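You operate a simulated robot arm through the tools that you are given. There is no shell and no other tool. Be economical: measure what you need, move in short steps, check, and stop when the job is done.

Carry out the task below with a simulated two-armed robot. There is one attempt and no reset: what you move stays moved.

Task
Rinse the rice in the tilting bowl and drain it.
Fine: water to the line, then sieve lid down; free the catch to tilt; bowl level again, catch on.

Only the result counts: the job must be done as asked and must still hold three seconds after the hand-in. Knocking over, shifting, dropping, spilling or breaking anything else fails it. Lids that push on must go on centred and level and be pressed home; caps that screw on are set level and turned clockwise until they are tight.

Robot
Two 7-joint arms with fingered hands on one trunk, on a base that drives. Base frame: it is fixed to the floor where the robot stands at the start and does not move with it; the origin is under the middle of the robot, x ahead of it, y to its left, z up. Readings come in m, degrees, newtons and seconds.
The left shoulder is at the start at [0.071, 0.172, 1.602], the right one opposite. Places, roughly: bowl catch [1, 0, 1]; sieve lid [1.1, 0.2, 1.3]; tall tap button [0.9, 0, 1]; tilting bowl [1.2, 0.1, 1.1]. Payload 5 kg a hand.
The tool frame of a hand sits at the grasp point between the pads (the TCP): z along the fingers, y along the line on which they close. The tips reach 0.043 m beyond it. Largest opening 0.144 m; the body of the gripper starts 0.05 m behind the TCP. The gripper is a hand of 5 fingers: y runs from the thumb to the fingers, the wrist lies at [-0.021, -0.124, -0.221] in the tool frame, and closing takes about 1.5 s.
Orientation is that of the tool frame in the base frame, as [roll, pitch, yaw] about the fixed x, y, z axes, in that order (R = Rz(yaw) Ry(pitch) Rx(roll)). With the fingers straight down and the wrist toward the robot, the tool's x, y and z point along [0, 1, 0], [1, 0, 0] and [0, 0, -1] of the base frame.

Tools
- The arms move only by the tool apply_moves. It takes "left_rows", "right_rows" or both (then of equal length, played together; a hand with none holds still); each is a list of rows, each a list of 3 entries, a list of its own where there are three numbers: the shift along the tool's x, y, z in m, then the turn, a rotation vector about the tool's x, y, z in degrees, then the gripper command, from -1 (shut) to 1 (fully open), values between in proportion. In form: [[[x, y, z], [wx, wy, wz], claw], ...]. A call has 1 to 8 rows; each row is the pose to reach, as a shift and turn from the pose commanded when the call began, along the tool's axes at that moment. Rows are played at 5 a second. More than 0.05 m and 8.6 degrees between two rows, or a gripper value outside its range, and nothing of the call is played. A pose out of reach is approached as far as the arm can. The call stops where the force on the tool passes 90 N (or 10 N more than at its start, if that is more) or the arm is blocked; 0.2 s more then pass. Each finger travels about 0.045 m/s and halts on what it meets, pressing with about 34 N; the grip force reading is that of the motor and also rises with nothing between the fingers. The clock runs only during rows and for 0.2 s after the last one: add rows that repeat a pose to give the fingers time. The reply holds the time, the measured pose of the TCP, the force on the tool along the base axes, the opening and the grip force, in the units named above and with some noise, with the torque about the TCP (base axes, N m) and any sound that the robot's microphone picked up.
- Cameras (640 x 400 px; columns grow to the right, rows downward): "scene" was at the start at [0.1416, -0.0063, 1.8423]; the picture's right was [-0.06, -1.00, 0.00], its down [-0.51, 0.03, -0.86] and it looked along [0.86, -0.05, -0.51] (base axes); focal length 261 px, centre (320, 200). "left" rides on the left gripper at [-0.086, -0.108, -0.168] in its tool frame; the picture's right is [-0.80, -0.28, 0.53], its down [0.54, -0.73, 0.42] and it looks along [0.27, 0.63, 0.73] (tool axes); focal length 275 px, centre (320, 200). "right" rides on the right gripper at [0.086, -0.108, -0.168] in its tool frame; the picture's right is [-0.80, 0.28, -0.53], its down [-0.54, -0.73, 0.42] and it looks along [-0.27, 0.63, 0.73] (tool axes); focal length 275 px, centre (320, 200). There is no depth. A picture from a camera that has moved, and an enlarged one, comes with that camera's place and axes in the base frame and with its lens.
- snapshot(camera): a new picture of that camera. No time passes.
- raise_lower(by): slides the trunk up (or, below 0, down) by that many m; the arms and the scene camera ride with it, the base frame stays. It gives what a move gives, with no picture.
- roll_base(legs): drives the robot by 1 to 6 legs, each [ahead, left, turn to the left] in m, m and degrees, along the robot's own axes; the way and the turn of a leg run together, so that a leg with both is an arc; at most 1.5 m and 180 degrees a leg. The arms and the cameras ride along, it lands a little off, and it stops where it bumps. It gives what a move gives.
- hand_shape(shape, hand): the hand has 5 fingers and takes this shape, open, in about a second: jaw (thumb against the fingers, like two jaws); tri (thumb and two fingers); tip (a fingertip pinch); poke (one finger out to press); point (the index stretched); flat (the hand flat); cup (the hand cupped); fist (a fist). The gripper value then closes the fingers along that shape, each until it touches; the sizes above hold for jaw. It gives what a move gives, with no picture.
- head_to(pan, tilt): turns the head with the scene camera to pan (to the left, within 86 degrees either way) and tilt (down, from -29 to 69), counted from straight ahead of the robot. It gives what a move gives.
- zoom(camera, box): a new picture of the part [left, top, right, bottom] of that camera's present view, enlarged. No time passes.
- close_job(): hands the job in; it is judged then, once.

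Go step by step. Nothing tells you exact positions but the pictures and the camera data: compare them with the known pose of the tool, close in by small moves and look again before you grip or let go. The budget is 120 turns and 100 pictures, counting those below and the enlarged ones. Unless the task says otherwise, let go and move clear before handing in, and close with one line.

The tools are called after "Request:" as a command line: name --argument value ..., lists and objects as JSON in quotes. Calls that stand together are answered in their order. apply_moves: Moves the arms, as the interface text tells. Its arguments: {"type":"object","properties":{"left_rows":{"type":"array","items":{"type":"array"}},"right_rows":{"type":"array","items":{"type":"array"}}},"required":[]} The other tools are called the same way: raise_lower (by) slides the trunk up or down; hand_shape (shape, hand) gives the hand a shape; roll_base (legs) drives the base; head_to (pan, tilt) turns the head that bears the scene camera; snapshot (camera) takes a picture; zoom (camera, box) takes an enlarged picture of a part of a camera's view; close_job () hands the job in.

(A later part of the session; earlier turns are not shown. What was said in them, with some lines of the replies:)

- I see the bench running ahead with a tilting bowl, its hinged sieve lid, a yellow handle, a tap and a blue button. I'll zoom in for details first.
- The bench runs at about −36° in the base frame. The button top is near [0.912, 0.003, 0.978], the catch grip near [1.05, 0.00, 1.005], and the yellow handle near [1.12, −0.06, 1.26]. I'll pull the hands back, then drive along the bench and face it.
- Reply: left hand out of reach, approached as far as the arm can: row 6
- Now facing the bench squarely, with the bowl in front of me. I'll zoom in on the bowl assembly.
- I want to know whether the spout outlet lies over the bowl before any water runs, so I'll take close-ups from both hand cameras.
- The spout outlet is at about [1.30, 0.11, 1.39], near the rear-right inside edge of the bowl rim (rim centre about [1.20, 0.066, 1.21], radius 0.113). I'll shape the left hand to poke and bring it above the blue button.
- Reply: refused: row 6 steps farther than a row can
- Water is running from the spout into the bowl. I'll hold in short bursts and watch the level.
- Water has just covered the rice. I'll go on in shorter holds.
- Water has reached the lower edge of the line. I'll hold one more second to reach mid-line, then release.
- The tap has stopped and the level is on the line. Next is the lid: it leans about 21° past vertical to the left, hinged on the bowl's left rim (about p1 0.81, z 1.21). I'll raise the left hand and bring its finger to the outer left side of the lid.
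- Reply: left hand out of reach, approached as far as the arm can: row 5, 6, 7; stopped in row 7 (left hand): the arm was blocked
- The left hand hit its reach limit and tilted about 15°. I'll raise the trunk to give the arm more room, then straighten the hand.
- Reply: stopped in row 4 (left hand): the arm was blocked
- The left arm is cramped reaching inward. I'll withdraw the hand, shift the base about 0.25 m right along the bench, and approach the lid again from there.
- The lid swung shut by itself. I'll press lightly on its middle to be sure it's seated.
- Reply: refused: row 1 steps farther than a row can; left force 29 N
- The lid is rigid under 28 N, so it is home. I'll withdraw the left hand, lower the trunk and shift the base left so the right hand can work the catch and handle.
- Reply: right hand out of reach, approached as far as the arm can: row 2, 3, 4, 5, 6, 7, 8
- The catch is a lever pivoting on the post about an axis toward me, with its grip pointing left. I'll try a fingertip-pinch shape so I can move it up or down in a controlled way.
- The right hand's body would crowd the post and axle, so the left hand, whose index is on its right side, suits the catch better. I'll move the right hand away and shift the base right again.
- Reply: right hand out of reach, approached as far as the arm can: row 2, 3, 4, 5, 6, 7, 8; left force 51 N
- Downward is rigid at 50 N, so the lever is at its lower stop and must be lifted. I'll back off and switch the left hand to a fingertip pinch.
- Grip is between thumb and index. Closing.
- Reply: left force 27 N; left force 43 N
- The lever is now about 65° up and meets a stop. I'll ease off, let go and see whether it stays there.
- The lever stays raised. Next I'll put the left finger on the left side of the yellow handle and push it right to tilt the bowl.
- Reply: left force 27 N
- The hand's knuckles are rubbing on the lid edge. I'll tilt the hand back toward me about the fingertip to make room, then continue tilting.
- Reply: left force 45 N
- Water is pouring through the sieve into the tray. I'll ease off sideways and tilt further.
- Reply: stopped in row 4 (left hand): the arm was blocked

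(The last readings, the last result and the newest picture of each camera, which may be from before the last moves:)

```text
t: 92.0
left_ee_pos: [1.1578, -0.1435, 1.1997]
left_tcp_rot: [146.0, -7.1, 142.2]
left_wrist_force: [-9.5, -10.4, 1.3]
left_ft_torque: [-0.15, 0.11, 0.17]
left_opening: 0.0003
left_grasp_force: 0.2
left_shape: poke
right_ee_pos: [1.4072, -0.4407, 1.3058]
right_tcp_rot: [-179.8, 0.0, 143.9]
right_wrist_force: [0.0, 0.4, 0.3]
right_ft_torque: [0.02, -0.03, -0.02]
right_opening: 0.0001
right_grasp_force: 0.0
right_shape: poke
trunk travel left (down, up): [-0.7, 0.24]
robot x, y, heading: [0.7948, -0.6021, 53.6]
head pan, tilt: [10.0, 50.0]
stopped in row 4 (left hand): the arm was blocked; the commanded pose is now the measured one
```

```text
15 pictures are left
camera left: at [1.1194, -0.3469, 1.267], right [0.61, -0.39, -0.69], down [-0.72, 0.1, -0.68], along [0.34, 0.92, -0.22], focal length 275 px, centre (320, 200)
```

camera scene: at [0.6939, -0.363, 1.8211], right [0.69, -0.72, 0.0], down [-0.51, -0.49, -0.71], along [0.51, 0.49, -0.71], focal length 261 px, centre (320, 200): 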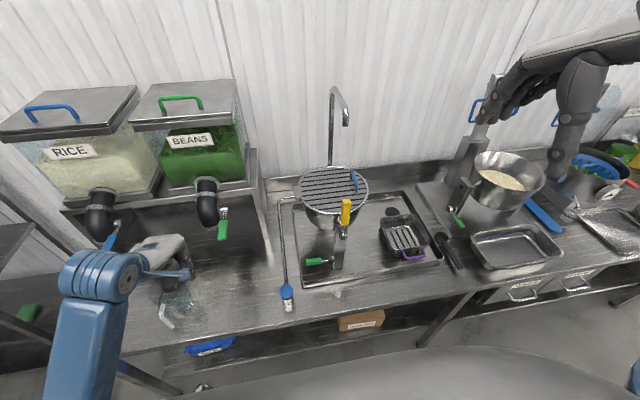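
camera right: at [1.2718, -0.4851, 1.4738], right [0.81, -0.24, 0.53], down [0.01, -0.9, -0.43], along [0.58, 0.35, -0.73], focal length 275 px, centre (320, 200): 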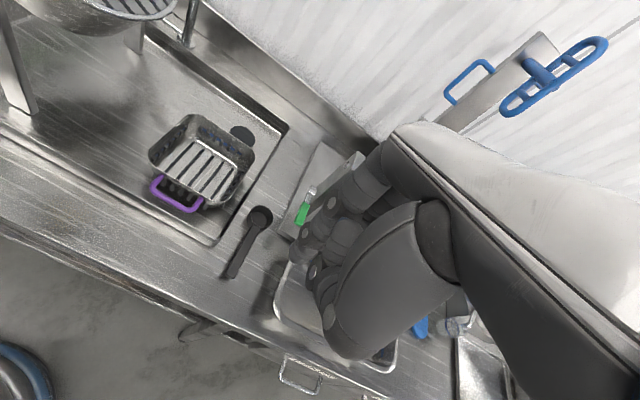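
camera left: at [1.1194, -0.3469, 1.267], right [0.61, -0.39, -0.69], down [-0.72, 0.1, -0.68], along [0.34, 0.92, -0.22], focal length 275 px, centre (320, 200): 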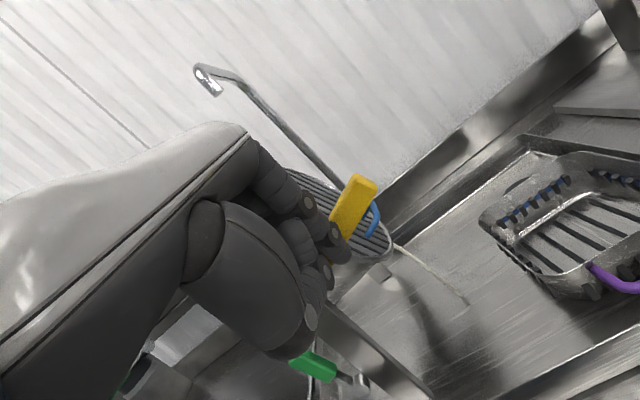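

The bowl is tilted around 70–75° and draining. I'll hold while it drains.

Request:
apply_moves --left_rows '[[[0, 0, 0], [0, 0, 0], 1], [[0, 0, 0], [0, 0, 0], 1], [[0, 0, 0], [0, 0, 0], 1], [[0, 0, 0], [0, 0, 0], 1], [[0, 0, 0], [0, 0, 0], 1], [[0, 0, 0], [0, 0, 0], 1], [[0, 0, 0], [0, 0, 0], 1], [[0, 0, 0], [0, 0, 0], 1]]'

Request:
apply_moves --left_rows '[[[0, 0, 0], [0, 0, 0], 1], [[0, 0, 0], [0, 0, 0], 1], [[0, 0, 0], [0, 0, 0], 1], [[0, 0, 0], [0, 0, 0], 1], [[0, 0, 0], [0, 0, 0], 1], [[0, 0, 0], [0, 0, 0], 1], [[0, 0, 0], [0, 0, 0], 1], [[0, 0, 0], [0, 0, 0], 1]]'

Request:
apply_moves --left_rows '[[[0, 0, 0], [0, 0, 0], 1], [[0, 0, 0], [0, 0, 0], 1], [[0, 0, 0], [0, 0, 0], 1], [[0, 0, 0], [0, 0, 0], 1], [[0, 0, 0], [0, 0, 0], 1], [[0, 0, 0], [0, 0, 0], 1], [[0, 0, 0], [0, 0, 0], 1], [[0, 0, 0], [0, 0, 0], 1]]'

Request:
apply_moves --left_rows '[[[0, 0, 0], [0, 0, 0], 1], [[0, 0, 0], [0, 0, 0], 1], [[0, 0, 0], [0, 0, 0], 1], [[0, 0, 0], [0, 0, 0], 1], [[0, 0, 0], [0, 0, 0], 1], [[0, 0, 0], [0, 0, 0], 1], [[0, 0, 0], [0, 0, 0], 1], [[0, 0, 0], [0, 0, 0], 1]]'

Request:
snapshot --camera "left"

```text
t: 93.8
left_ee_pos: [1.1573, -0.1429, 1.1985]
left_tcp_rot: [146.0, -7.0, 142.2]
left_wrist_force: [-9.5, -23.0, 10.2]
left_ft_torque: [-0.04, 0.05, 0.1]
left_opening: 0.0
left_grasp_force: 0.0
left_shape: poke
right_ee_pos: [1.408, -0.4399, 1.3049]
right_tcp_rot: [-179.8, -0.1, 144.0]
right_wrist_force: [-0.3, 0.8, 0.6]
right_ft_torque: [0.0, 0.02, 0.02]
right_opening: 0.0002
right_grasp_force: 0.1
right_shape: poke
trunk travel left (down, up): [-0.7, 0.24]
robot x, y, heading: [0.7968, -0.5985, 54.0]
head pan, tilt: [10.0, 50.0]
```

```text
t: 95.7
left_ee_pos: [1.1566, -0.1426, 1.1973]
left_tcp_rot: [146.0, -7.0, 142.0]
left_wrist_force: [-8.6, -20.6, 6.2]
left_ft_torque: [-0.13, 0.07, 0.03]
left_opening: 0.0002
left_grasp_force: 0.1
left_shape: poke
right_ee_pos: [1.4081, -0.4381, 1.3051]
right_tcp_rot: [-179.8, 0.1, 143.9]
right_wrist_force: [0.3, -0.8, 0.0]
right_ft_torque: [-0.04, -0.01, -0.01]
right_opening: 0.0
right_grasp_force: 0.1
right_shape: poke
trunk travel left (down, up): [-0.7, 0.24]
robot x, y, heading: [0.7977, -0.6004, 53.6]
head pan, tilt: [10.0, 50.0]
```

```text
t: 97.5
left_ee_pos: [1.1575, -0.1426, 1.1973]
left_tcp_rot: [146.1, -7.0, 142.2]
left_wrist_force: [-6.8, -13.7, 2.6]
left_ft_torque: [-0.14, 0.06, 0.09]
left_opening: 0.0
left_grasp_force: 0.1
left_shape: poke
right_ee_pos: [1.4067, -0.4387, 1.3043]
right_tcp_rot: [-179.7, -0.1, 143.9]
right_wrist_force: [-0.6, -0.3, 0.0]
right_ft_torque: [-0.01, -0.01, -0.01]
right_opening: 0.0
right_grasp_force: 0.1
right_shape: poke
trunk travel left (down, up): [-0.7, 0.24]
robot x, y, heading: [0.7948, -0.5959, 53.6]
head pan, tilt: [10.0, 50.0]
```

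```text
t: 99.2
left_ee_pos: [1.1576, -0.1412, 1.1967]
left_tcp_rot: [146.1, -7.0, 142.1]
left_wrist_force: [-0.2, -0.1, -0.3]
left_ft_torque: [0.03, -0.01, 0.0]
left_opening: 0.0
left_grasp_force: 0.0
left_shape: poke
right_ee_pos: [1.408, -0.4391, 1.3046]
right_tcp_rot: [-179.7, 0.0, 143.8]
right_wrist_force: [-0.6, -0.4, 0.2]
right_ft_torque: [-0.04, 0.0, 0.04]
right_opening: 0.0
right_grasp_force: 0.0
right_shape: poke
trunk travel left (down, up): [-0.7, 0.24]
robot x, y, heading: [0.7968, -0.5993, 53.7]
head pan, tilt: [10.0, 50.0]
```

```text
14 pictures are left
camera left: at [1.1192, -0.3456, 1.2655], right [0.6, -0.39, -0.69], down [-0.72, 0.1, -0.68], along [0.33, 0.92, -0.22], focal length 275 px, centre (320, 200)
```

left: 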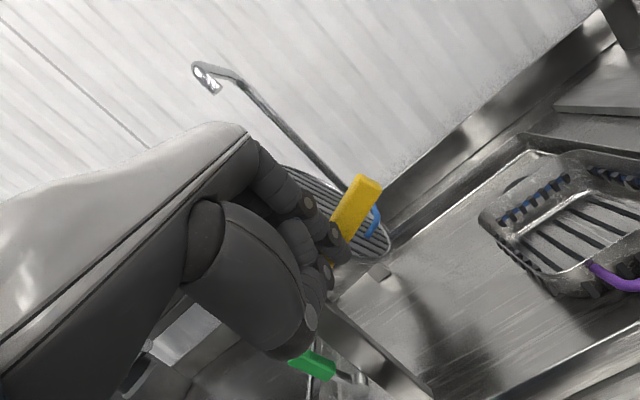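

The stream has ended. I'll push a bit further to make sure nothing more comes out.

Request:
apply_moves --left_rows '[[[-0.008, -0.004, 0.007], [0, 0, 0], 1], [[-0.012, -0.01, 0.016], [0, 0, 0], 1], [[-0.014, -0.017, 0.026], [0, 0, 0], 1], [[-0.014, -0.017, 0.026], [0, 0, 0], 1], [[-0.014, -0.017, 0.026], [0, 0, 0], 1], [[-0.014, -0.017, 0.026], [0, 0, 0], 1], [[-0.014, -0.017, 0.026], [0, 0, 0], 1], [[-0.014, -0.017, 0.026], [0, 0, 0], 1]]'

Request:
snapshot --camera "left"

```text
t: 101.0
left_ee_pos: [1.1612, -0.1288, 1.1648]
left_tcp_rot: [145.2, -8.7, 141.9]
left_wrist_force: [-32.6, -54.9, 7.4]
left_ft_torque: [-0.97, 0.82, 0.18]
left_opening: 0.0
left_grasp_force: 0.1
left_shape: poke
right_ee_pos: [1.4071, -0.4292, 1.3028]
right_tcp_rot: [-179.5, 0.3, 144.0]
right_wrist_force: [0.2, 0.4, -0.6]
right_ft_torque: [-0.02, -0.01, -0.02]
right_opening: 0.0
right_grasp_force: 0.0
right_shape: poke
trunk travel left (down, up): [-0.7, 0.24]
robot x, y, heading: [0.7954, -0.5948, 53.7]
head pan, tilt: [10.0, 50.0]
```

```text
13 pictures are left
camera left: at [1.1229, -0.3327, 1.2265], right [0.59, -0.37, -0.71], down [-0.73, 0.12, -0.67], along [0.34, 0.92, -0.2], focal length 275 px, centre (320, 200)
```

left: 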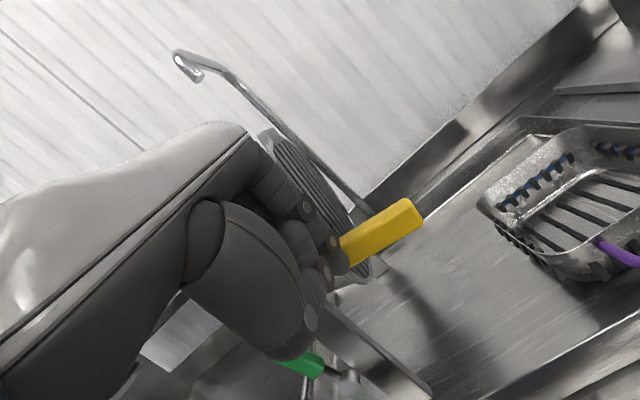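

The bowl is now past 90° with nothing more coming out. I'll withdraw the left finger and bring in the right hand, finger pointing forward, to lift the handle back from below.

Request:
apply_moves --left_rows '[[[0, 0.005, -0.02], [0, 0, 0], 1], [[0, -0.035, -0.045], [0, 0, 0], 1], [[0.02, -0.07, -0.07], [0, 0, 0], 1], [[0.05, -0.09, -0.095], [0, 0, 0], 1], [[0.09, -0.09, -0.12], [0, 0, 0], 1], [[0.13, -0.09, -0.14], [0, 0, 0], 1], [[0.17, -0.09, -0.15], [0, 0, 0], 1]]' --right_rows '[[[0, 0, 0], [-8, 0, 0], 1], [[0.01, 0, 0], [-16, 0, 0], 1], [[0.02, 0, 0], [-24, 0, 0], 1], [[0.03, 0, 0], [-32, 0, 0], 1], [[0.05, -0.01, 0.0], [-40, 0, 0], 1], [[0.07, -0.02, 0], [-48, 0, 0], 1], [[0.1, -0.02, 0], [-56, 0, 0], 1]]'

Request:
apply_moves --right_rows '[[[0.03, 0, 0], [-8, 0, 0], 1], [[0.06, 0, 0], [-16, 0, 0], 1]]'

Request:
snapshot --camera "scene"

Request:
snapshot --camera "right"

```text
t: 101.8
left_ee_pos: [1.1435, -0.1211, 1.268]
left_tcp_rot: [133.4, -12.3, 142.6]
left_wrist_force: [-0.2, -1.6, 1.2]
left_ft_torque: [-0.03, 0.09, 0.05]
left_opening: 0.0
left_grasp_force: 0.1
left_shape: poke
right_ee_pos: [1.433, -0.4152, 1.2855]
right_tcp_rot: [165.5, 0.3, 143.9]
right_wrist_force: [-0.3, -2.2, 0.8]
right_ft_torque: [0.12, -0.04, 0.0]
right_opening: 0.0
right_grasp_force: 0.0
right_shape: poke
right hand out of reach, approached as far as the arm can: row 1, 2, 3
trunk travel left (down, up): [-0.7, 0.24]
robot x, y, heading: [0.7996, -0.6013, 53.6]
head pan, tilt: [10.0, 50.0]
stopped in row 3 (left hand): the arm was blocked; the commanded pose is now the measured one
```

```text
t: 102.4
left_ee_pos: [1.1436, -0.118, 1.26]
left_tcp_rot: [134.0, -11.9, 142.3]
left_wrist_force: [0.5, 0.1, -0.5]
left_ft_torque: [0.04, 0.02, -0.02]
left_opening: 0.0
left_grasp_force: 0.1
left_shape: poke
right_ee_pos: [1.4334, -0.409, 1.2823]
right_tcp_rot: [165.8, 0.4, 144.0]
right_wrist_force: [0.0, -0.8, -0.7]
right_ft_torque: [0.01, 0.02, 0.02]
right_opening: 0.0003
right_grasp_force: 0.0
right_shape: poke
right hand out of reach, approached as far as the arm can: row 1, 2
trunk travel left (down, up): [-0.7, 0.24]
robot x, y, heading: [0.7958, -0.5976, 54.0]
head pan, tilt: [10.0, 50.0]
```

```text
12 pictures are left
camera scene: at [0.8645, -0.4616, 1.8128], right [0.9, -0.44, 0.01], down [-0.34, -0.7, -0.63], along [0.28, 0.56, -0.78], focal length 261 px, centre (320, 200)
```

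scene: 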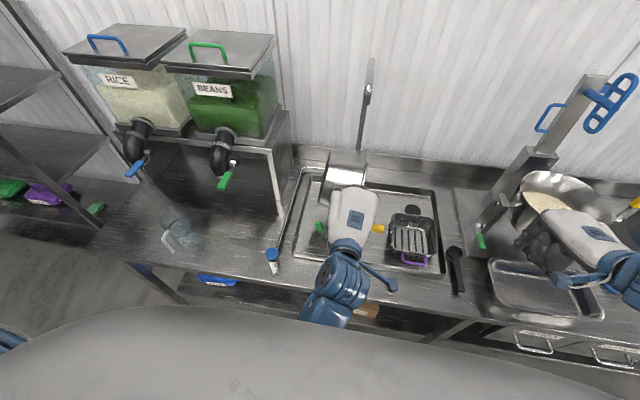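

```text
11 pictures are left
camera right: at [1.2772, -0.4773, 1.4171], right [0.73, -0.35, 0.59], down [0.09, -0.81, -0.59], along [0.68, 0.48, -0.55], focal length 275 px, centre (320, 200)
```

right: 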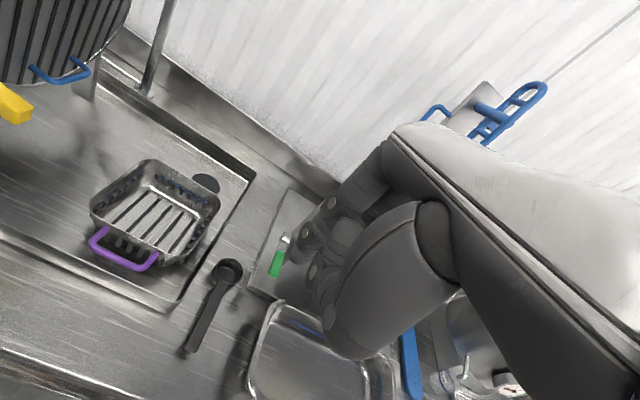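

The bowl stays tilted with its lid shut. I'll straighten the left hand off to the left, and pull the right hand back from the second bowl.

Request:
apply_moves --left_rows '[[[0.025, 0.005, -0.005], [0, 0, 0], 1], [[0.06, 0.012, -0.012], [8, -2, -1], 1], [[0.1, 0.02, -0.02], [16, -4, -2], 1], [[0.13, 0.03, -0.03], [24, -6, -3], 1], [[0.13, 0.04, -0.04], [32, -8, -3.5], 1], [[0.13, 0.05, -0.05], [40, -10, -4.5], 1], [[0.13, 0.06, -0.06], [46, -11.8, -5.3], 1]]' --right_rows '[[[0, -0.03, -0.02], [4, 0, 0], 1], [[0, -0.06, -0.02], [8, 0, 0], 1], [[0.03, -0.06, -0.02], [14, 0, 0], 1], [[0.06, -0.06, -0.02], [14, 0, 0], 1], [[0.1, -0.06, -0.02], [14, 0, 0], 1], [[0.14, -0.06, -0.02], [14, 0, 0], 1], [[0.14, -0.06, -0.02], [14, 0, 0], 1]]'

```text
t: 103.6
left_ee_pos: [0.9964, -0.0357, 1.3136]
left_tcp_rot: [166.2, -13.9, 142.1]
left_wrist_force: [-1.6, 0.5, 0.8]
left_ft_torque: [-0.02, -0.07, -0.02]
left_opening: 0.0001
left_grasp_force: 0.1
left_shape: poke
right_ee_pos: [1.3711, -0.3861, 1.2701]
right_tcp_rot: [178.9, 0.0, 144.1]
right_wrist_force: [-0.8, 0.7, 1.5]
right_ft_torque: [-0.06, -0.05, -0.04]
right_opening: 0.0
right_grasp_force: 0.1
right_shape: poke
right hand out of reach, approached as far as the arm can: row 1, 2, 3, 4, 5, 6
trunk travel left (down, up): [-0.7, 0.24]
robot x, y, heading: [0.7998, -0.5964, 54.0]
head pan, tilt: [10.0, 50.0]
stopped in row 6 (left hand): the arm was blocked; the commanded pose is now the measured one
```

Request:
raise_lower --by 0.1

Request:
apply_moves --left_rows '[[[0, 0, 0], [7, -7, 0], 1], [[0, 0, 0], [14, -13.5, 0], 1], [[0, 0, 0], [14, -13.5, 0], 1]]'

Request:
snapshot --camera "left"

```text
t: 105.0
left_ee_pos: [1.0003, -0.0375, 1.4133]
left_tcp_rot: [166.3, -13.9, 142.2]
left_wrist_force: [-0.5, 0.0, 0.7]
left_ft_torque: [-0.02, -0.05, -0.04]
left_opening: 0.0
left_grasp_force: 0.1
left_shape: poke
right_ee_pos: [1.3742, -0.3864, 1.3693]
right_tcp_rot: [179.0, -0.1, 144.2]
right_wrist_force: [-0.2, -0.5, -0.9]
right_ft_torque: [0.01, -0.03, -0.01]
right_opening: 0.0001
right_grasp_force: 0.1
right_shape: poke
trunk travel left (down, up): [-0.8, 0.14]
robot x, y, heading: [0.7972, -0.5954, 53.9]
head pan, tilt: [10.0, 50.0]
```

```text
refused: row 1 steps farther than a row can; nothing moved
```

```text
10 pictures are left
camera left: at [1.0025, -0.223, 1.5266], right [0.41, -0.51, -0.76], down [-0.9, -0.07, -0.44], along [0.17, 0.86, -0.48], focal length 275 px, centre (320, 200)
```

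left: 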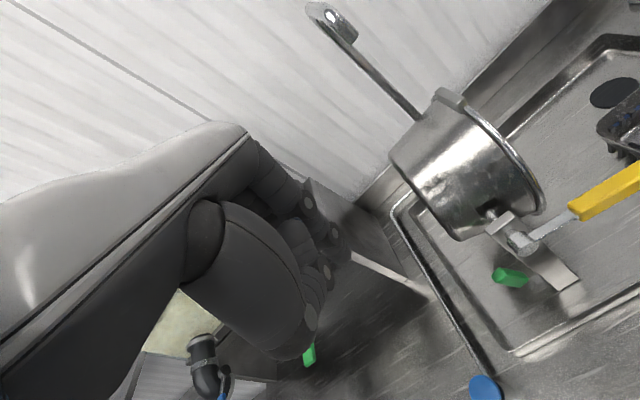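

Request:
apply_moves --left_rows '[[[0, 0, 0], [4.7, -4.5, 0], 1], [[0, 0, 0], [9.4, -9, 0], 1], [[0, 0, 0], [14, -13.5, 0], 1], [[0, 0, 0], [14, -13.5, 0], 1]]'

Request:
apply_moves --left_rows '[[[-0.008, 0.045, 0], [0, 0, 0], 1], [[-0.016, 0.09, 0], [0, 0, 0], 1], [[-0.024, 0.13, 0.01], [0, 0, 0], 1], [[-0.024, 0.165, 0.03], [0, 0, 0], 1], [[-0.024, 0.165, 0.075], [0, 0, 0], 1]]'

Request:
snapshot --camera "left"

```text
t: 106.2
left_ee_pos: [0.9576, -0.0114, 1.3951]
left_tcp_rot: [-177.8, -7.3, 142.3]
left_wrist_force: [0.1, -0.6, 0.3]
left_ft_torque: [0.04, -0.01, -0.01]
left_opening: 0.0003
left_grasp_force: 0.0
left_shape: poke
right_ee_pos: [1.3724, -0.3899, 1.3687]
right_tcp_rot: [179.0, -0.2, 144.1]
right_wrist_force: [-1.1, 0.1, -0.3]
right_ft_torque: [0.03, 0.02, -0.01]
right_opening: 0.0
right_grasp_force: 0.0
right_shape: poke
trunk travel left (down, up): [-0.8, 0.14]
robot x, y, heading: [0.7955, -0.5985, 54.1]
head pan, tilt: [10.0, 50.0]
stopped in row 4 (left hand): the arm was blocked; the commanded pose is now the measured one
```

```text
t: 107.4
left_ee_pos: [1.0669, 0.1077, 1.3134]
left_tcp_rot: [-177.9, -7.2, 142.2]
left_wrist_force: [-0.1, 0.1, 0.2]
left_ft_torque: [-0.01, 0.01, -0.01]
left_opening: 0.0
left_grasp_force: 0.0
left_shape: poke
right_ee_pos: [1.3722, -0.3886, 1.3701]
right_tcp_rot: [178.9, -0.1, 144.0]
right_wrist_force: [0.4, -1.0, 0.1]
right_ft_torque: [-0.03, -0.01, 0.0]
right_opening: 0.0
right_grasp_force: 0.1
right_shape: poke
trunk travel left (down, up): [-0.8, 0.14]
robot x, y, heading: [0.7958, -0.5941, 54.0]
head pan, tilt: [10.0, 50.0]
```

```text
9 pictures are left
camera left: at [1.0888, -0.0375, 1.4725], right [0.39, -0.68, -0.62], down [-0.92, -0.22, -0.33], along [0.08, 0.7, -0.71], focal length 275 px, centre (320, 200)
```

left: 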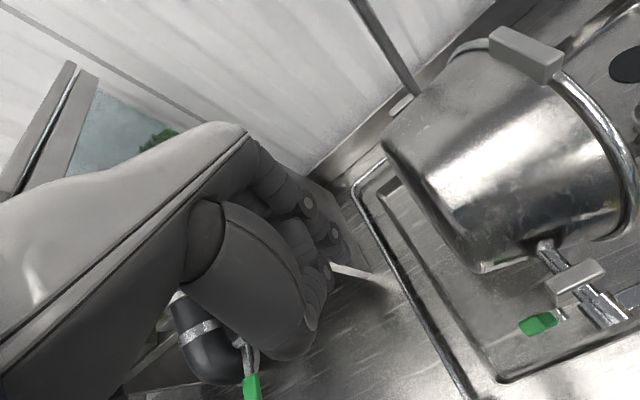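

Request:
apply_moves --left_rows '[[[-0.02, 0, -0.02], [0, 0, 0], 1], [[-0.05, 0.01, -0.025], [0, 0, 0], 1], [[-0.07, 0.015, -0.025], [0, 0, 0], 1], [[-0.07, 0.015, -0.005], [0, 0, 0], 1], [[-0.068, 0.015, 0.015], [0, 0, 0], 1], [[-0.065, 0.015, 0.035], [0, 0, 0], 1]]'

Request:
snapshot --camera "left"

```text
t: 108.8
left_ee_pos: [1.124, 0.083, 1.2711]
left_tcp_rot: [-177.9, -7.3, 142.2]
left_wrist_force: [-0.1, -0.6, 0.5]
left_ft_torque: [-0.02, -0.02, -0.03]
left_opening: 0.0
left_grasp_force: 0.0
left_shape: poke
right_ee_pos: [1.3745, -0.3881, 1.3687]
right_tcp_rot: [179.0, -0.1, 144.0]
right_wrist_force: [0.4, -0.2, 0.0]
right_ft_torque: [-0.02, 0.01, 0.0]
right_opening: 0.0001
right_grasp_force: 0.0
right_shape: poke
trunk travel left (down, up): [-0.8, 0.14]
robot x, y, heading: [0.7972, -0.5993, 54.0]
head pan, tilt: [10.0, 50.0]
```

```text
8 pictures are left
camera left: at [1.1453, -0.0641, 1.4292], right [0.39, -0.68, -0.62], down [-0.92, -0.22, -0.32], along [0.08, 0.7, -0.71], focal length 275 px, centre (320, 200)
```

left: 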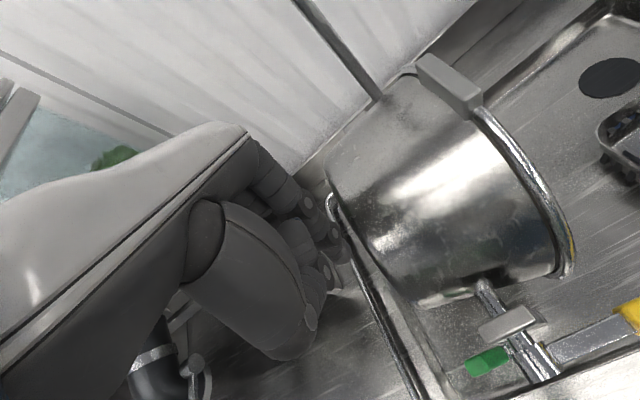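

Request:
apply_moves --left_rows '[[[0, 0, -0.045], [0, 0, 0], 1], [[-0.02, 0.01, -0.06], [0, 0, 0], 1], [[-0.036, 0.015, -0.045], [0, 0, 0], 1], [[-0.036, 0.015, -0.02], [0, 0, 0], 1], [[-0.032, 0.015, 0.003], [0, 0, 0], 1], [[-0.026, 0.015, 0.023], [0, 0, 0], 1], [[-0.02, 0.015, 0.043], [0, 0, 0], 1]]'

```text
t: 110.3
left_ee_pos: [1.132, 0.0917, 1.2494]
left_tcp_rot: [-179.7, -7.8, 143.4]
left_wrist_force: [-33.7, -13.4, 28.7]
left_ft_torque: [-0.94, 1.1, -0.14]
left_opening: 0.0
left_grasp_force: 0.1
left_shape: poke
right_ee_pos: [1.3645, -0.3859, 1.3722]
right_tcp_rot: [178.7, 0.0, 144.5]
right_wrist_force: [0.5, 0.6, -1.0]
right_ft_torque: [-0.04, 0.03, -0.02]
right_opening: 0.0
right_grasp_force: 0.0
right_shape: poke
trunk travel left (down, up): [-0.8, 0.14]
robot x, y, heading: [0.7937, -0.5979, 54.2]
head pan, tilt: [10.0, 50.0]
stopped in row 7 (left hand): the force on the tool passed its limit at 98 N (the readings are from after the stop); the commanded pose is now the measured one
```

Request:
snapshot --camera "left"

```text
7 pictures are left
camera left: at [1.1539, -0.0584, 1.4035], right [0.4, -0.66, -0.64], down [-0.91, -0.23, -0.34], along [0.08, 0.72, -0.69], focal length 275 px, centre (320, 200)
```

left: 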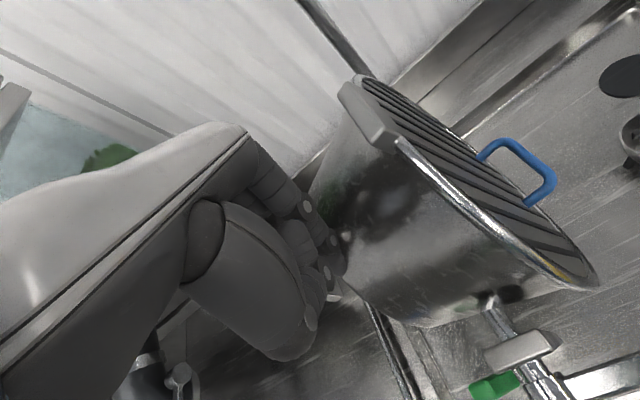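

The bowl is coming back. I'll continue down and slightly left.

Request:
apply_moves --left_rows '[[[0.012, 0, 0.006], [0, 0, 0], 1], [[0.02, 0, 0.02], [0, 0, 0], 1], [[0.024, 0, 0.035], [0, 0, 0], 1], [[0.026, 0, 0.05], [0, 0, 0], 1], [[0.026, 0, 0.065], [0, 0, 0], 1]]'

Request:
zoom --camera "scene" --box '[220, 100, 460, 250]'

```text
t: 111.5
left_ee_pos: [1.1061, 0.1129, 1.19]
left_tcp_rot: [179.8, -7.4, 143.4]
left_wrist_force: [-38.4, 5.0, 36.1]
left_ft_torque: [-0.74, -1.66, 0.57]
left_opening: 0.0
left_grasp_force: 0.0
left_shape: poke
right_ee_pos: [1.3634, -0.3883, 1.3746]
right_tcp_rot: [178.6, 0.2, 144.4]
right_wrist_force: [-0.6, 0.5, -0.1]
right_ft_torque: [0.01, -0.01, 0.0]
right_opening: 0.0002
right_grasp_force: 0.1
right_shape: poke
trunk travel left (down, up): [-0.8, 0.14]
robot x, y, heading: [0.7963, -0.5951, 54.4]
head pan, tilt: [10.0, 50.0]
```

```text
2.67 times, centred on (340, 175) of scene
camera zoom: at [0.8476, -0.4912, 1.9152], right [0.9, -0.44, 0.01], down [-0.33, -0.69, -0.65], along [0.28, 0.58, -0.76], focal length 697 px, centre (267, 267)
```

zoom: 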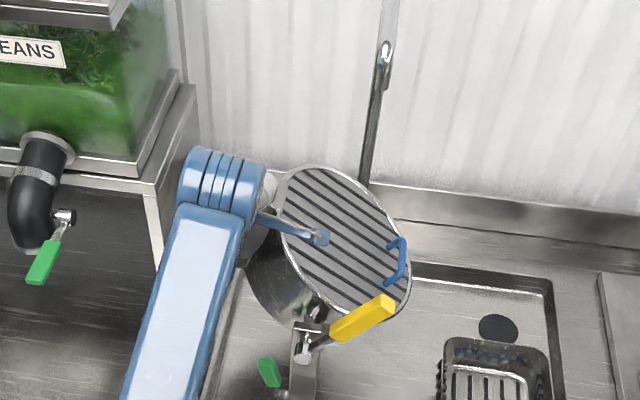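

The bowl is at about 45–50°. I'll pull the left hand clear and use the right finger to push the handle left to upright.

Request:
apply_moves --left_rows '[[[0.03, 0, -0.01], [0, 0, 0], 1], [[0.07, -0.01, -0.02], [0, 0, 0], 1], [[0.09, -0.05, -0.03], [0, 0, 0], 1], [[0.09, -0.095, -0.03], [0, 0, 0], 1], [[0.09, -0.14, -0.03], [0, 0, 0], 1], [[0.09, -0.185, -0.03], [0, 0, 0], 1]]' --right_rows '[[[0.045, 0, 0.01], [0, 0, 0], 1], [[0.09, 0, 0.02], [0, 0, 0], 1], [[0.13, 0.01, 0.04], [0, 0, 0], 1], [[0.165, 0.03, 0.065], [0, 0, 0], 1], [[0.195, 0.055, 0.09], [0, 0, 0], 1], [[0.21, 0.085, 0.12], [0, 0, 0], 1]]'

Request:
zoom --camera "scene" --box '[220, 100, 460, 250]'

```text
t: 112.9
left_ee_pos: [0.932, 0.0154, 1.2275]
left_tcp_rot: [-179.5, -7.7, 142.9]
left_wrist_force: [-0.6, 0.7, -0.1]
left_ft_torque: [-0.02, -0.01, 0.0]
left_opening: 0.0001
left_grasp_force: 0.0
left_shape: poke
right_ee_pos: [1.2486, -0.1908, 1.2511]
right_tcp_rot: [178.9, 0.2, 144.3]
right_wrist_force: [-0.2, 0.3, -0.2]
right_ft_torque: [-0.05, -0.07, -0.01]
right_opening: 0.0002
right_grasp_force: 0.1
right_shape: poke
right hand out of reach, approached as far as the arm can: row 1, 2
trunk travel left (down, up): [-0.8, 0.14]
robot x, y, heading: [0.7956, -0.5995, 54.3]
head pan, tilt: [10.0, 50.0]
```

```text
2.67 times, centred on (340, 175) of scene
camera zoom: at [0.8565, -0.4867, 1.9144], right [0.9, -0.44, 0.0], down [-0.33, -0.69, -0.64], along [0.28, 0.58, -0.77], focal length 697 px, centre (267, 267)
```

zoom: 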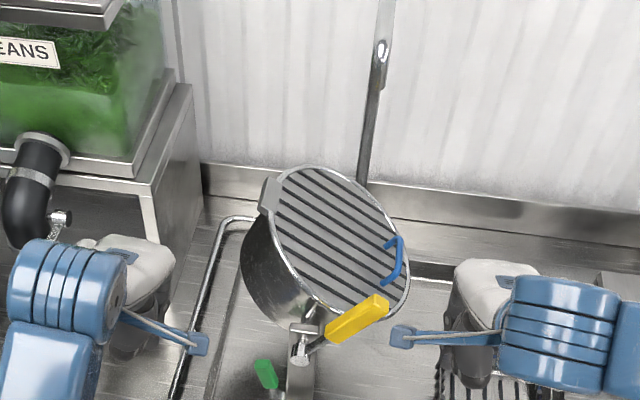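

Request:
apply_moves --right_rows '[[[0.03, 0.012, 0], [0, 0, 0], 1], [[0.055, 0.012, -0.003], [0, 0, 0], 1], [[0.08, 0.012, -0.008], [0, 0, 0], 1], [[0.1, 0.012, -0.013], [0, 0, 0], 1], [[0.12, 0.012, -0.018], [0, 0, 0], 1], [[0.135, 0.012, -0.018], [0, 0, 0], 1]]'

Request:
zoom --camera "scene" --box '[220, 100, 460, 250]'

```text
t: 114.3
left_ee_pos: [0.9333, 0.0162, 1.2263]
left_tcp_rot: [-179.5, -7.7, 143.1]
left_wrist_force: [0.5, 0.5, -1.3]
left_ft_torque: [-0.01, -0.01, -0.03]
left_opening: 0.0
left_grasp_force: 0.1
left_shape: poke
right_ee_pos: [1.1472, -0.1018, 1.2692]
right_tcp_rot: [179.0, -0.1, 144.5]
right_wrist_force: [-0.1, 0.4, 0.3]
right_ft_torque: [-0.03, -0.06, -0.03]
right_opening: 0.0
right_grasp_force: 0.1
right_shape: poke
trunk travel left (down, up): [-0.8, 0.14]
robot x, y, heading: [0.7953, -0.5955, 54.3]
head pan, tilt: [10.0, 50.0]
```

```text
2.67 times, centred on (340, 175) of scene
camera zoom: at [0.8589, -0.4864, 1.914], right [0.9, -0.44, 0.0], down [-0.33, -0.69, -0.64], along [0.28, 0.58, -0.77], focal length 697 px, centre (267, 267)
```

zoom: 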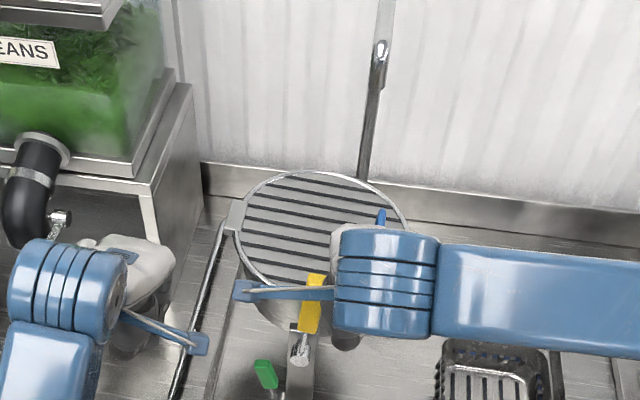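

Request:
apply_moves --right_rows '[[[0.008, 0, 0], [0, 0, 0], 1], [[0.015, 0, 0], [0, 0, 0], 1], [[0.021, 0, 0], [0, 0, 0], 1], [[0.025, 0, 0], [0, 0, 0], 1]]'

```text
t: 115.3
left_ee_pos: [0.94, 0.0122, 1.2286]
left_tcp_rot: [-179.4, -7.9, 143.0]
left_wrist_force: [0.0, 0.1, -0.3]
left_ft_torque: [0.0, 0.0, 0.0]
left_opening: 0.0
left_grasp_force: 0.0
left_shape: poke
right_ee_pos: [1.1349, -0.0934, 1.2698]
right_tcp_rot: [179.1, -0.3, 144.1]
right_wrist_force: [19.3, -13.4, 3.8]
right_ft_torque: [0.58, 0.65, -0.53]
right_opening: 0.0
right_grasp_force: 0.0
right_shape: poke
trunk travel left (down, up): [-0.8, 0.14]
robot x, y, heading: [0.7964, -0.596, 53.7]
head pan, tilt: [10.0, 50.0]
```

The bowl is back against its level stop (23 N reaction). I'll withdraw the right hand, then bring the left finger to the catch lever to push it down again.

Request:
apply_moves --right_rows '[[[-0.03, 0, 0], [0, 0, 0], 1], [[-0.05, -0.035, 0], [0, 0, 0], 1], [[-0.07, -0.075, 0], [0, 0, 0], 1], [[-0.1, -0.11, 0], [0, 0, 0], 1], [[-0.14, -0.12, 0], [0, 0, 0], 1], [[-0.18, -0.12, 0], [0, 0, 0], 1]]' --left_rows '[[[0, 0, 0], [0, 0, 0], 1], [[0, 0, 0], [0, 0, 0], 1], [[0, 0, 0], [0, -4, 0], 1], [[0, 0, 0], [0, -7.5, 0], 1], [[-0.03, 0, 0], [0, -7.5, 0], 1], [[-0.06, 0.01, 0], [0, -7.5, 0], 1]]'

Request:
apply_moves --left_rows '[[[-0.035, 0.02, 0], [0, 0, 0], 1], [[-0.055, 0.038, 0.03], [0, 0, 0], 1], [[-0.055, 0.038, 0.055], [0, 0, 0], 1]]'

Request:
snapshot --camera "left"

```text
t: 116.7
left_ee_pos: [0.993, -0.0162, 1.2225]
left_tcp_rot: [-179.4, -0.4, 143.0]
left_wrist_force: [0.5, 0.4, -0.8]
left_ft_torque: [0.06, 0.08, 0.07]
left_opening: 0.0
left_grasp_force: 0.2
left_shape: poke
right_ee_pos: [1.2085, -0.2961, 1.2671]
right_tcp_rot: [178.9, -0.3, 144.4]
right_wrist_force: [0.9, 0.0, -0.6]
right_ft_torque: [0.06, 0.04, 0.02]
right_opening: 0.0
right_grasp_force: 0.1
right_shape: poke
trunk travel left (down, up): [-0.8, 0.14]
robot x, y, heading: [0.7972, -0.5968, 54.3]
head pan, tilt: [10.0, 50.0]
```

```text
t: 117.5
left_ee_pos: [1.0552, -0.0166, 1.1649]
left_tcp_rot: [-179.4, -0.2, 143.1]
left_wrist_force: [0.3, 0.0, 0.1]
left_ft_torque: [-0.03, 0.0, -0.01]
left_opening: 0.0
left_grasp_force: 0.1
left_shape: poke
right_ee_pos: [1.2056, -0.2925, 1.2671]
right_tcp_rot: [178.9, -0.1, 144.4]
right_wrist_force: [-0.2, -0.2, 0.2]
right_ft_torque: [0.02, 0.01, 0.01]
right_opening: 0.0
right_grasp_force: 0.0
right_shape: poke
trunk travel left (down, up): [-0.8, 0.14]
robot x, y, heading: [0.7971, -0.5994, 54.3]
head pan, tilt: [10.0, 50.0]
```

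```text
3 pictures are left
camera left: at [1.0601, -0.1538, 1.3328], right [0.46, -0.71, -0.53], down [-0.87, -0.26, -0.41], along [0.16, 0.66, -0.74], focal length 275 px, centre (320, 200)
```

left: 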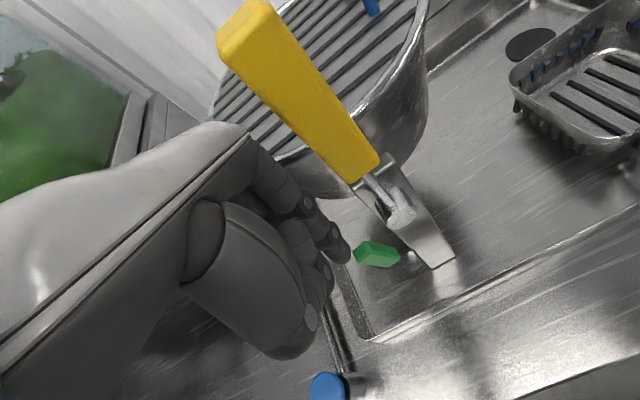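

Request:
apply_moves --left_rows '[[[-0.008, 0.002, 0.03], [0, 0, 0], 1], [[-0.003, 0.004, 0.05], [0, 0, 0], 1], [[0.008, 0.004, 0.07], [0, 0, 0], 1]]'

```text
t: 118.3
left_ee_pos: [1.0454, -0.008, 1.0978]
left_tcp_rot: [-180.0, -0.2, 143.1]
left_wrist_force: [-24.5, -4.0, 32.8]
left_ft_torque: [-0.14, -0.01, -0.01]
left_opening: 0.0
left_grasp_force: 0.1
left_shape: poke
right_ee_pos: [1.1998, -0.2949, 1.269]
right_tcp_rot: [178.7, -0.1, 144.5]
right_wrist_force: [-0.3, 0.3, 1.0]
right_ft_torque: [-0.05, -0.04, 0.04]
right_opening: 0.0
right_grasp_force: 0.1
right_shape: poke
trunk travel left (down, up): [-0.8, 0.14]
robot x, y, heading: [0.7951, -0.5995, 53.9]
head pan, tilt: [10.0, 50.0]
```

Request:
apply_moves --left_rows '[[[0, 0, -0.045], [0, 0, 0], 1], [[-0.033, 0, -0.045], [0, 0, 0], 1], [[-0.033, 0, -0.02], [0, 0, 0], 1], [[-0.016, 0, -0.012], [0, 0, 0], 1], [[0, 0, 0.002], [0, 0, 0], 1]]'

```text
t: 119.5
left_ee_pos: [1.0514, -0.0103, 1.0893]
left_tcp_rot: [-179.2, 0.1, 142.8]
left_wrist_force: [-0.7, 1.5, 1.6]
left_ft_torque: [-0.19, -0.01, -0.01]
left_opening: 0.0
left_grasp_force: 0.1
left_shape: poke
right_ee_pos: [1.2042, -0.2914, 1.266]
right_tcp_rot: [178.8, 0.0, 144.3]
right_wrist_force: [0.1, -1.1, -0.3]
right_ft_torque: [-0.01, -0.05, 0.02]
right_opening: 0.0001
right_grasp_force: 0.0
right_shape: poke
trunk travel left (down, up): [-0.8, 0.14]
robot x, y, heading: [0.7989, -0.5941, 53.9]
head pan, tilt: [10.0, 50.0]
```

Request:
apply_moves --left_rows '[[[0.01, 0, 0.014], [0, 0, 0], 1], [[0.017, 0, 0.027], [0, 0, 0], 1], [[0.02, 0, 0.034], [0, 0, 0], 1], [[0.022, 0, 0.04], [0, 0, 0], 1]]'

Request:
snapshot --camera "left"

```text
t: 120.5
left_ee_pos: [1.0344, 0.0049, 1.0535]
left_tcp_rot: [-179.7, -0.3, 143.0]
left_wrist_force: [-0.1, -0.8, 13.0]
left_ft_torque: [0.01, -0.06, -0.01]
left_opening: 0.0
left_grasp_force: 0.0
left_shape: poke
right_ee_pos: [1.2062, -0.2936, 1.2667]
right_tcp_rot: [178.9, -0.2, 144.5]
right_wrist_force: [0.3, -0.1, -0.8]
right_ft_torque: [0.02, -0.02, 0.0]
right_opening: 0.0001
right_grasp_force: 0.0
right_shape: poke
trunk travel left (down, up): [-0.8, 0.14]
robot x, y, heading: [0.7951, -0.5999, 54.1]
head pan, tilt: [10.0, 50.0]
```

```text
2 pictures are left
camera left: at [1.0387, -0.1336, 1.2219], right [0.46, -0.71, -0.54], down [-0.87, -0.26, -0.42], along [0.16, 0.66, -0.73], focal length 275 px, centre (320, 200)
```

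left: 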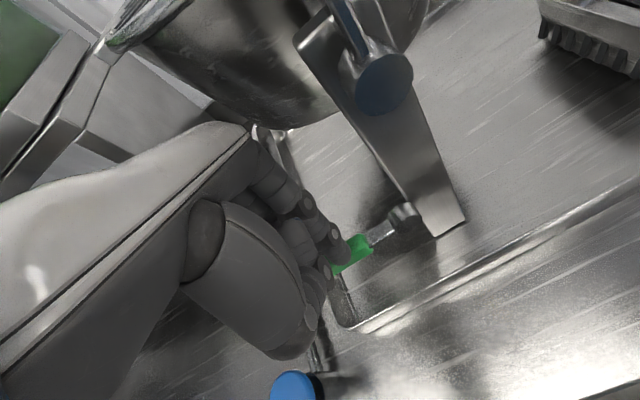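

The lever is back at its original stop height. I'll press it once more firmly, then clear both hands and check.

Request:
apply_moves --left_rows '[[[0.004, 0, 0.003], [0, 0, 0], 1], [[0.005, 0, 0.005], [0, 0, 0], 1], [[0.005, 0, -0.03], [0, 0, 0], 1], [[0.01, 0, -0.07], [0, 0, 0], 1], [[0.03, -0.02, -0.11], [0, 0, 0], 1], [[0.06, -0.05, -0.13], [0, 0, 0], 1], [[0.1, -0.07, -0.14], [0, 0, 0], 1], [[0.14, -0.08, -0.14], [0, 0, 0], 1]]'

Request:
zoom --camera "scene" --box '[240, 120, 400, 220]'

```text
t: 122.3
left_ee_pos: [0.8731, 0.0243, 1.193]
left_tcp_rot: [-179.4, -0.1, 143.0]
left_wrist_force: [-0.2, 0.2, 0.3]
left_ft_torque: [-0.04, 0.01, 0.0]
left_opening: 0.0001
left_grasp_force: 0.0
left_shape: poke
right_ee_pos: [1.2038, -0.2931, 1.2671]
right_tcp_rot: [178.9, 0.0, 144.3]
right_wrist_force: [-0.4, -0.3, 0.3]
right_ft_torque: [0.01, -0.01, -0.02]
right_opening: 0.0
right_grasp_force: 0.1
right_shape: poke
trunk travel left (down, up): [-0.8, 0.14]
robot x, y, heading: [0.7985, -0.5973, 54.1]
head pan, tilt: [10.0, 50.0]
```

```text
4.00 times, centred on (320, 170) of scene
camera zoom: at [0.859, -0.487, 1.9142], right [0.9, -0.44, 0.0], down [-0.33, -0.69, -0.64], along [0.28, 0.58, -0.77], focal length 1045 px, centre (320, 320)
```

zoom: 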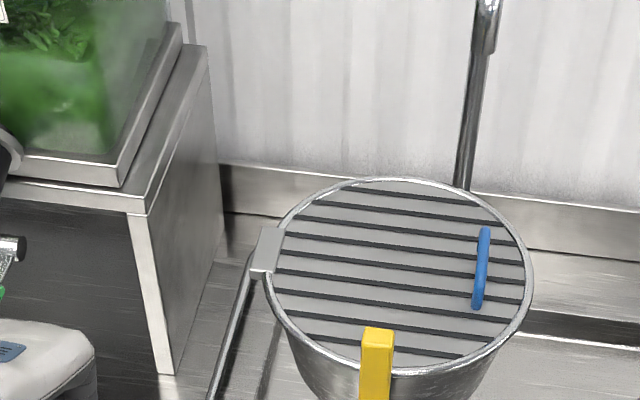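

Request:
zoom --camera "scene" --box '[240, 180, 400, 280]'

```text
4.00 times, centred on (320, 230) of scene
camera zoom: at [0.859, -0.487, 1.9142], right [0.9, -0.44, 0.0], down [-0.33, -0.69, -0.64], along [0.28, 0.58, -0.77], focal length 1045 px, centre (320, 80)
```

zoom: 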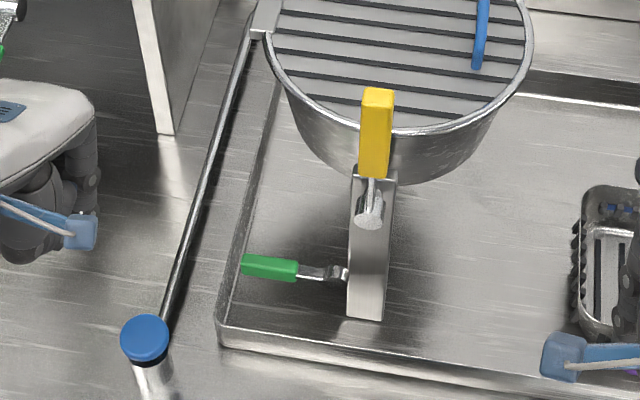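

The bowl is level, the lid is shut, the catch is back on, and both hands are clear. I'm handing in.

Request:
close_job

```text
The job is handed in.
```

I rinsed and drained the rice: I filled the bowl to the line, shut the sieve lid, tilted the bowl until no more water ran out, then set it level again with the catch on.
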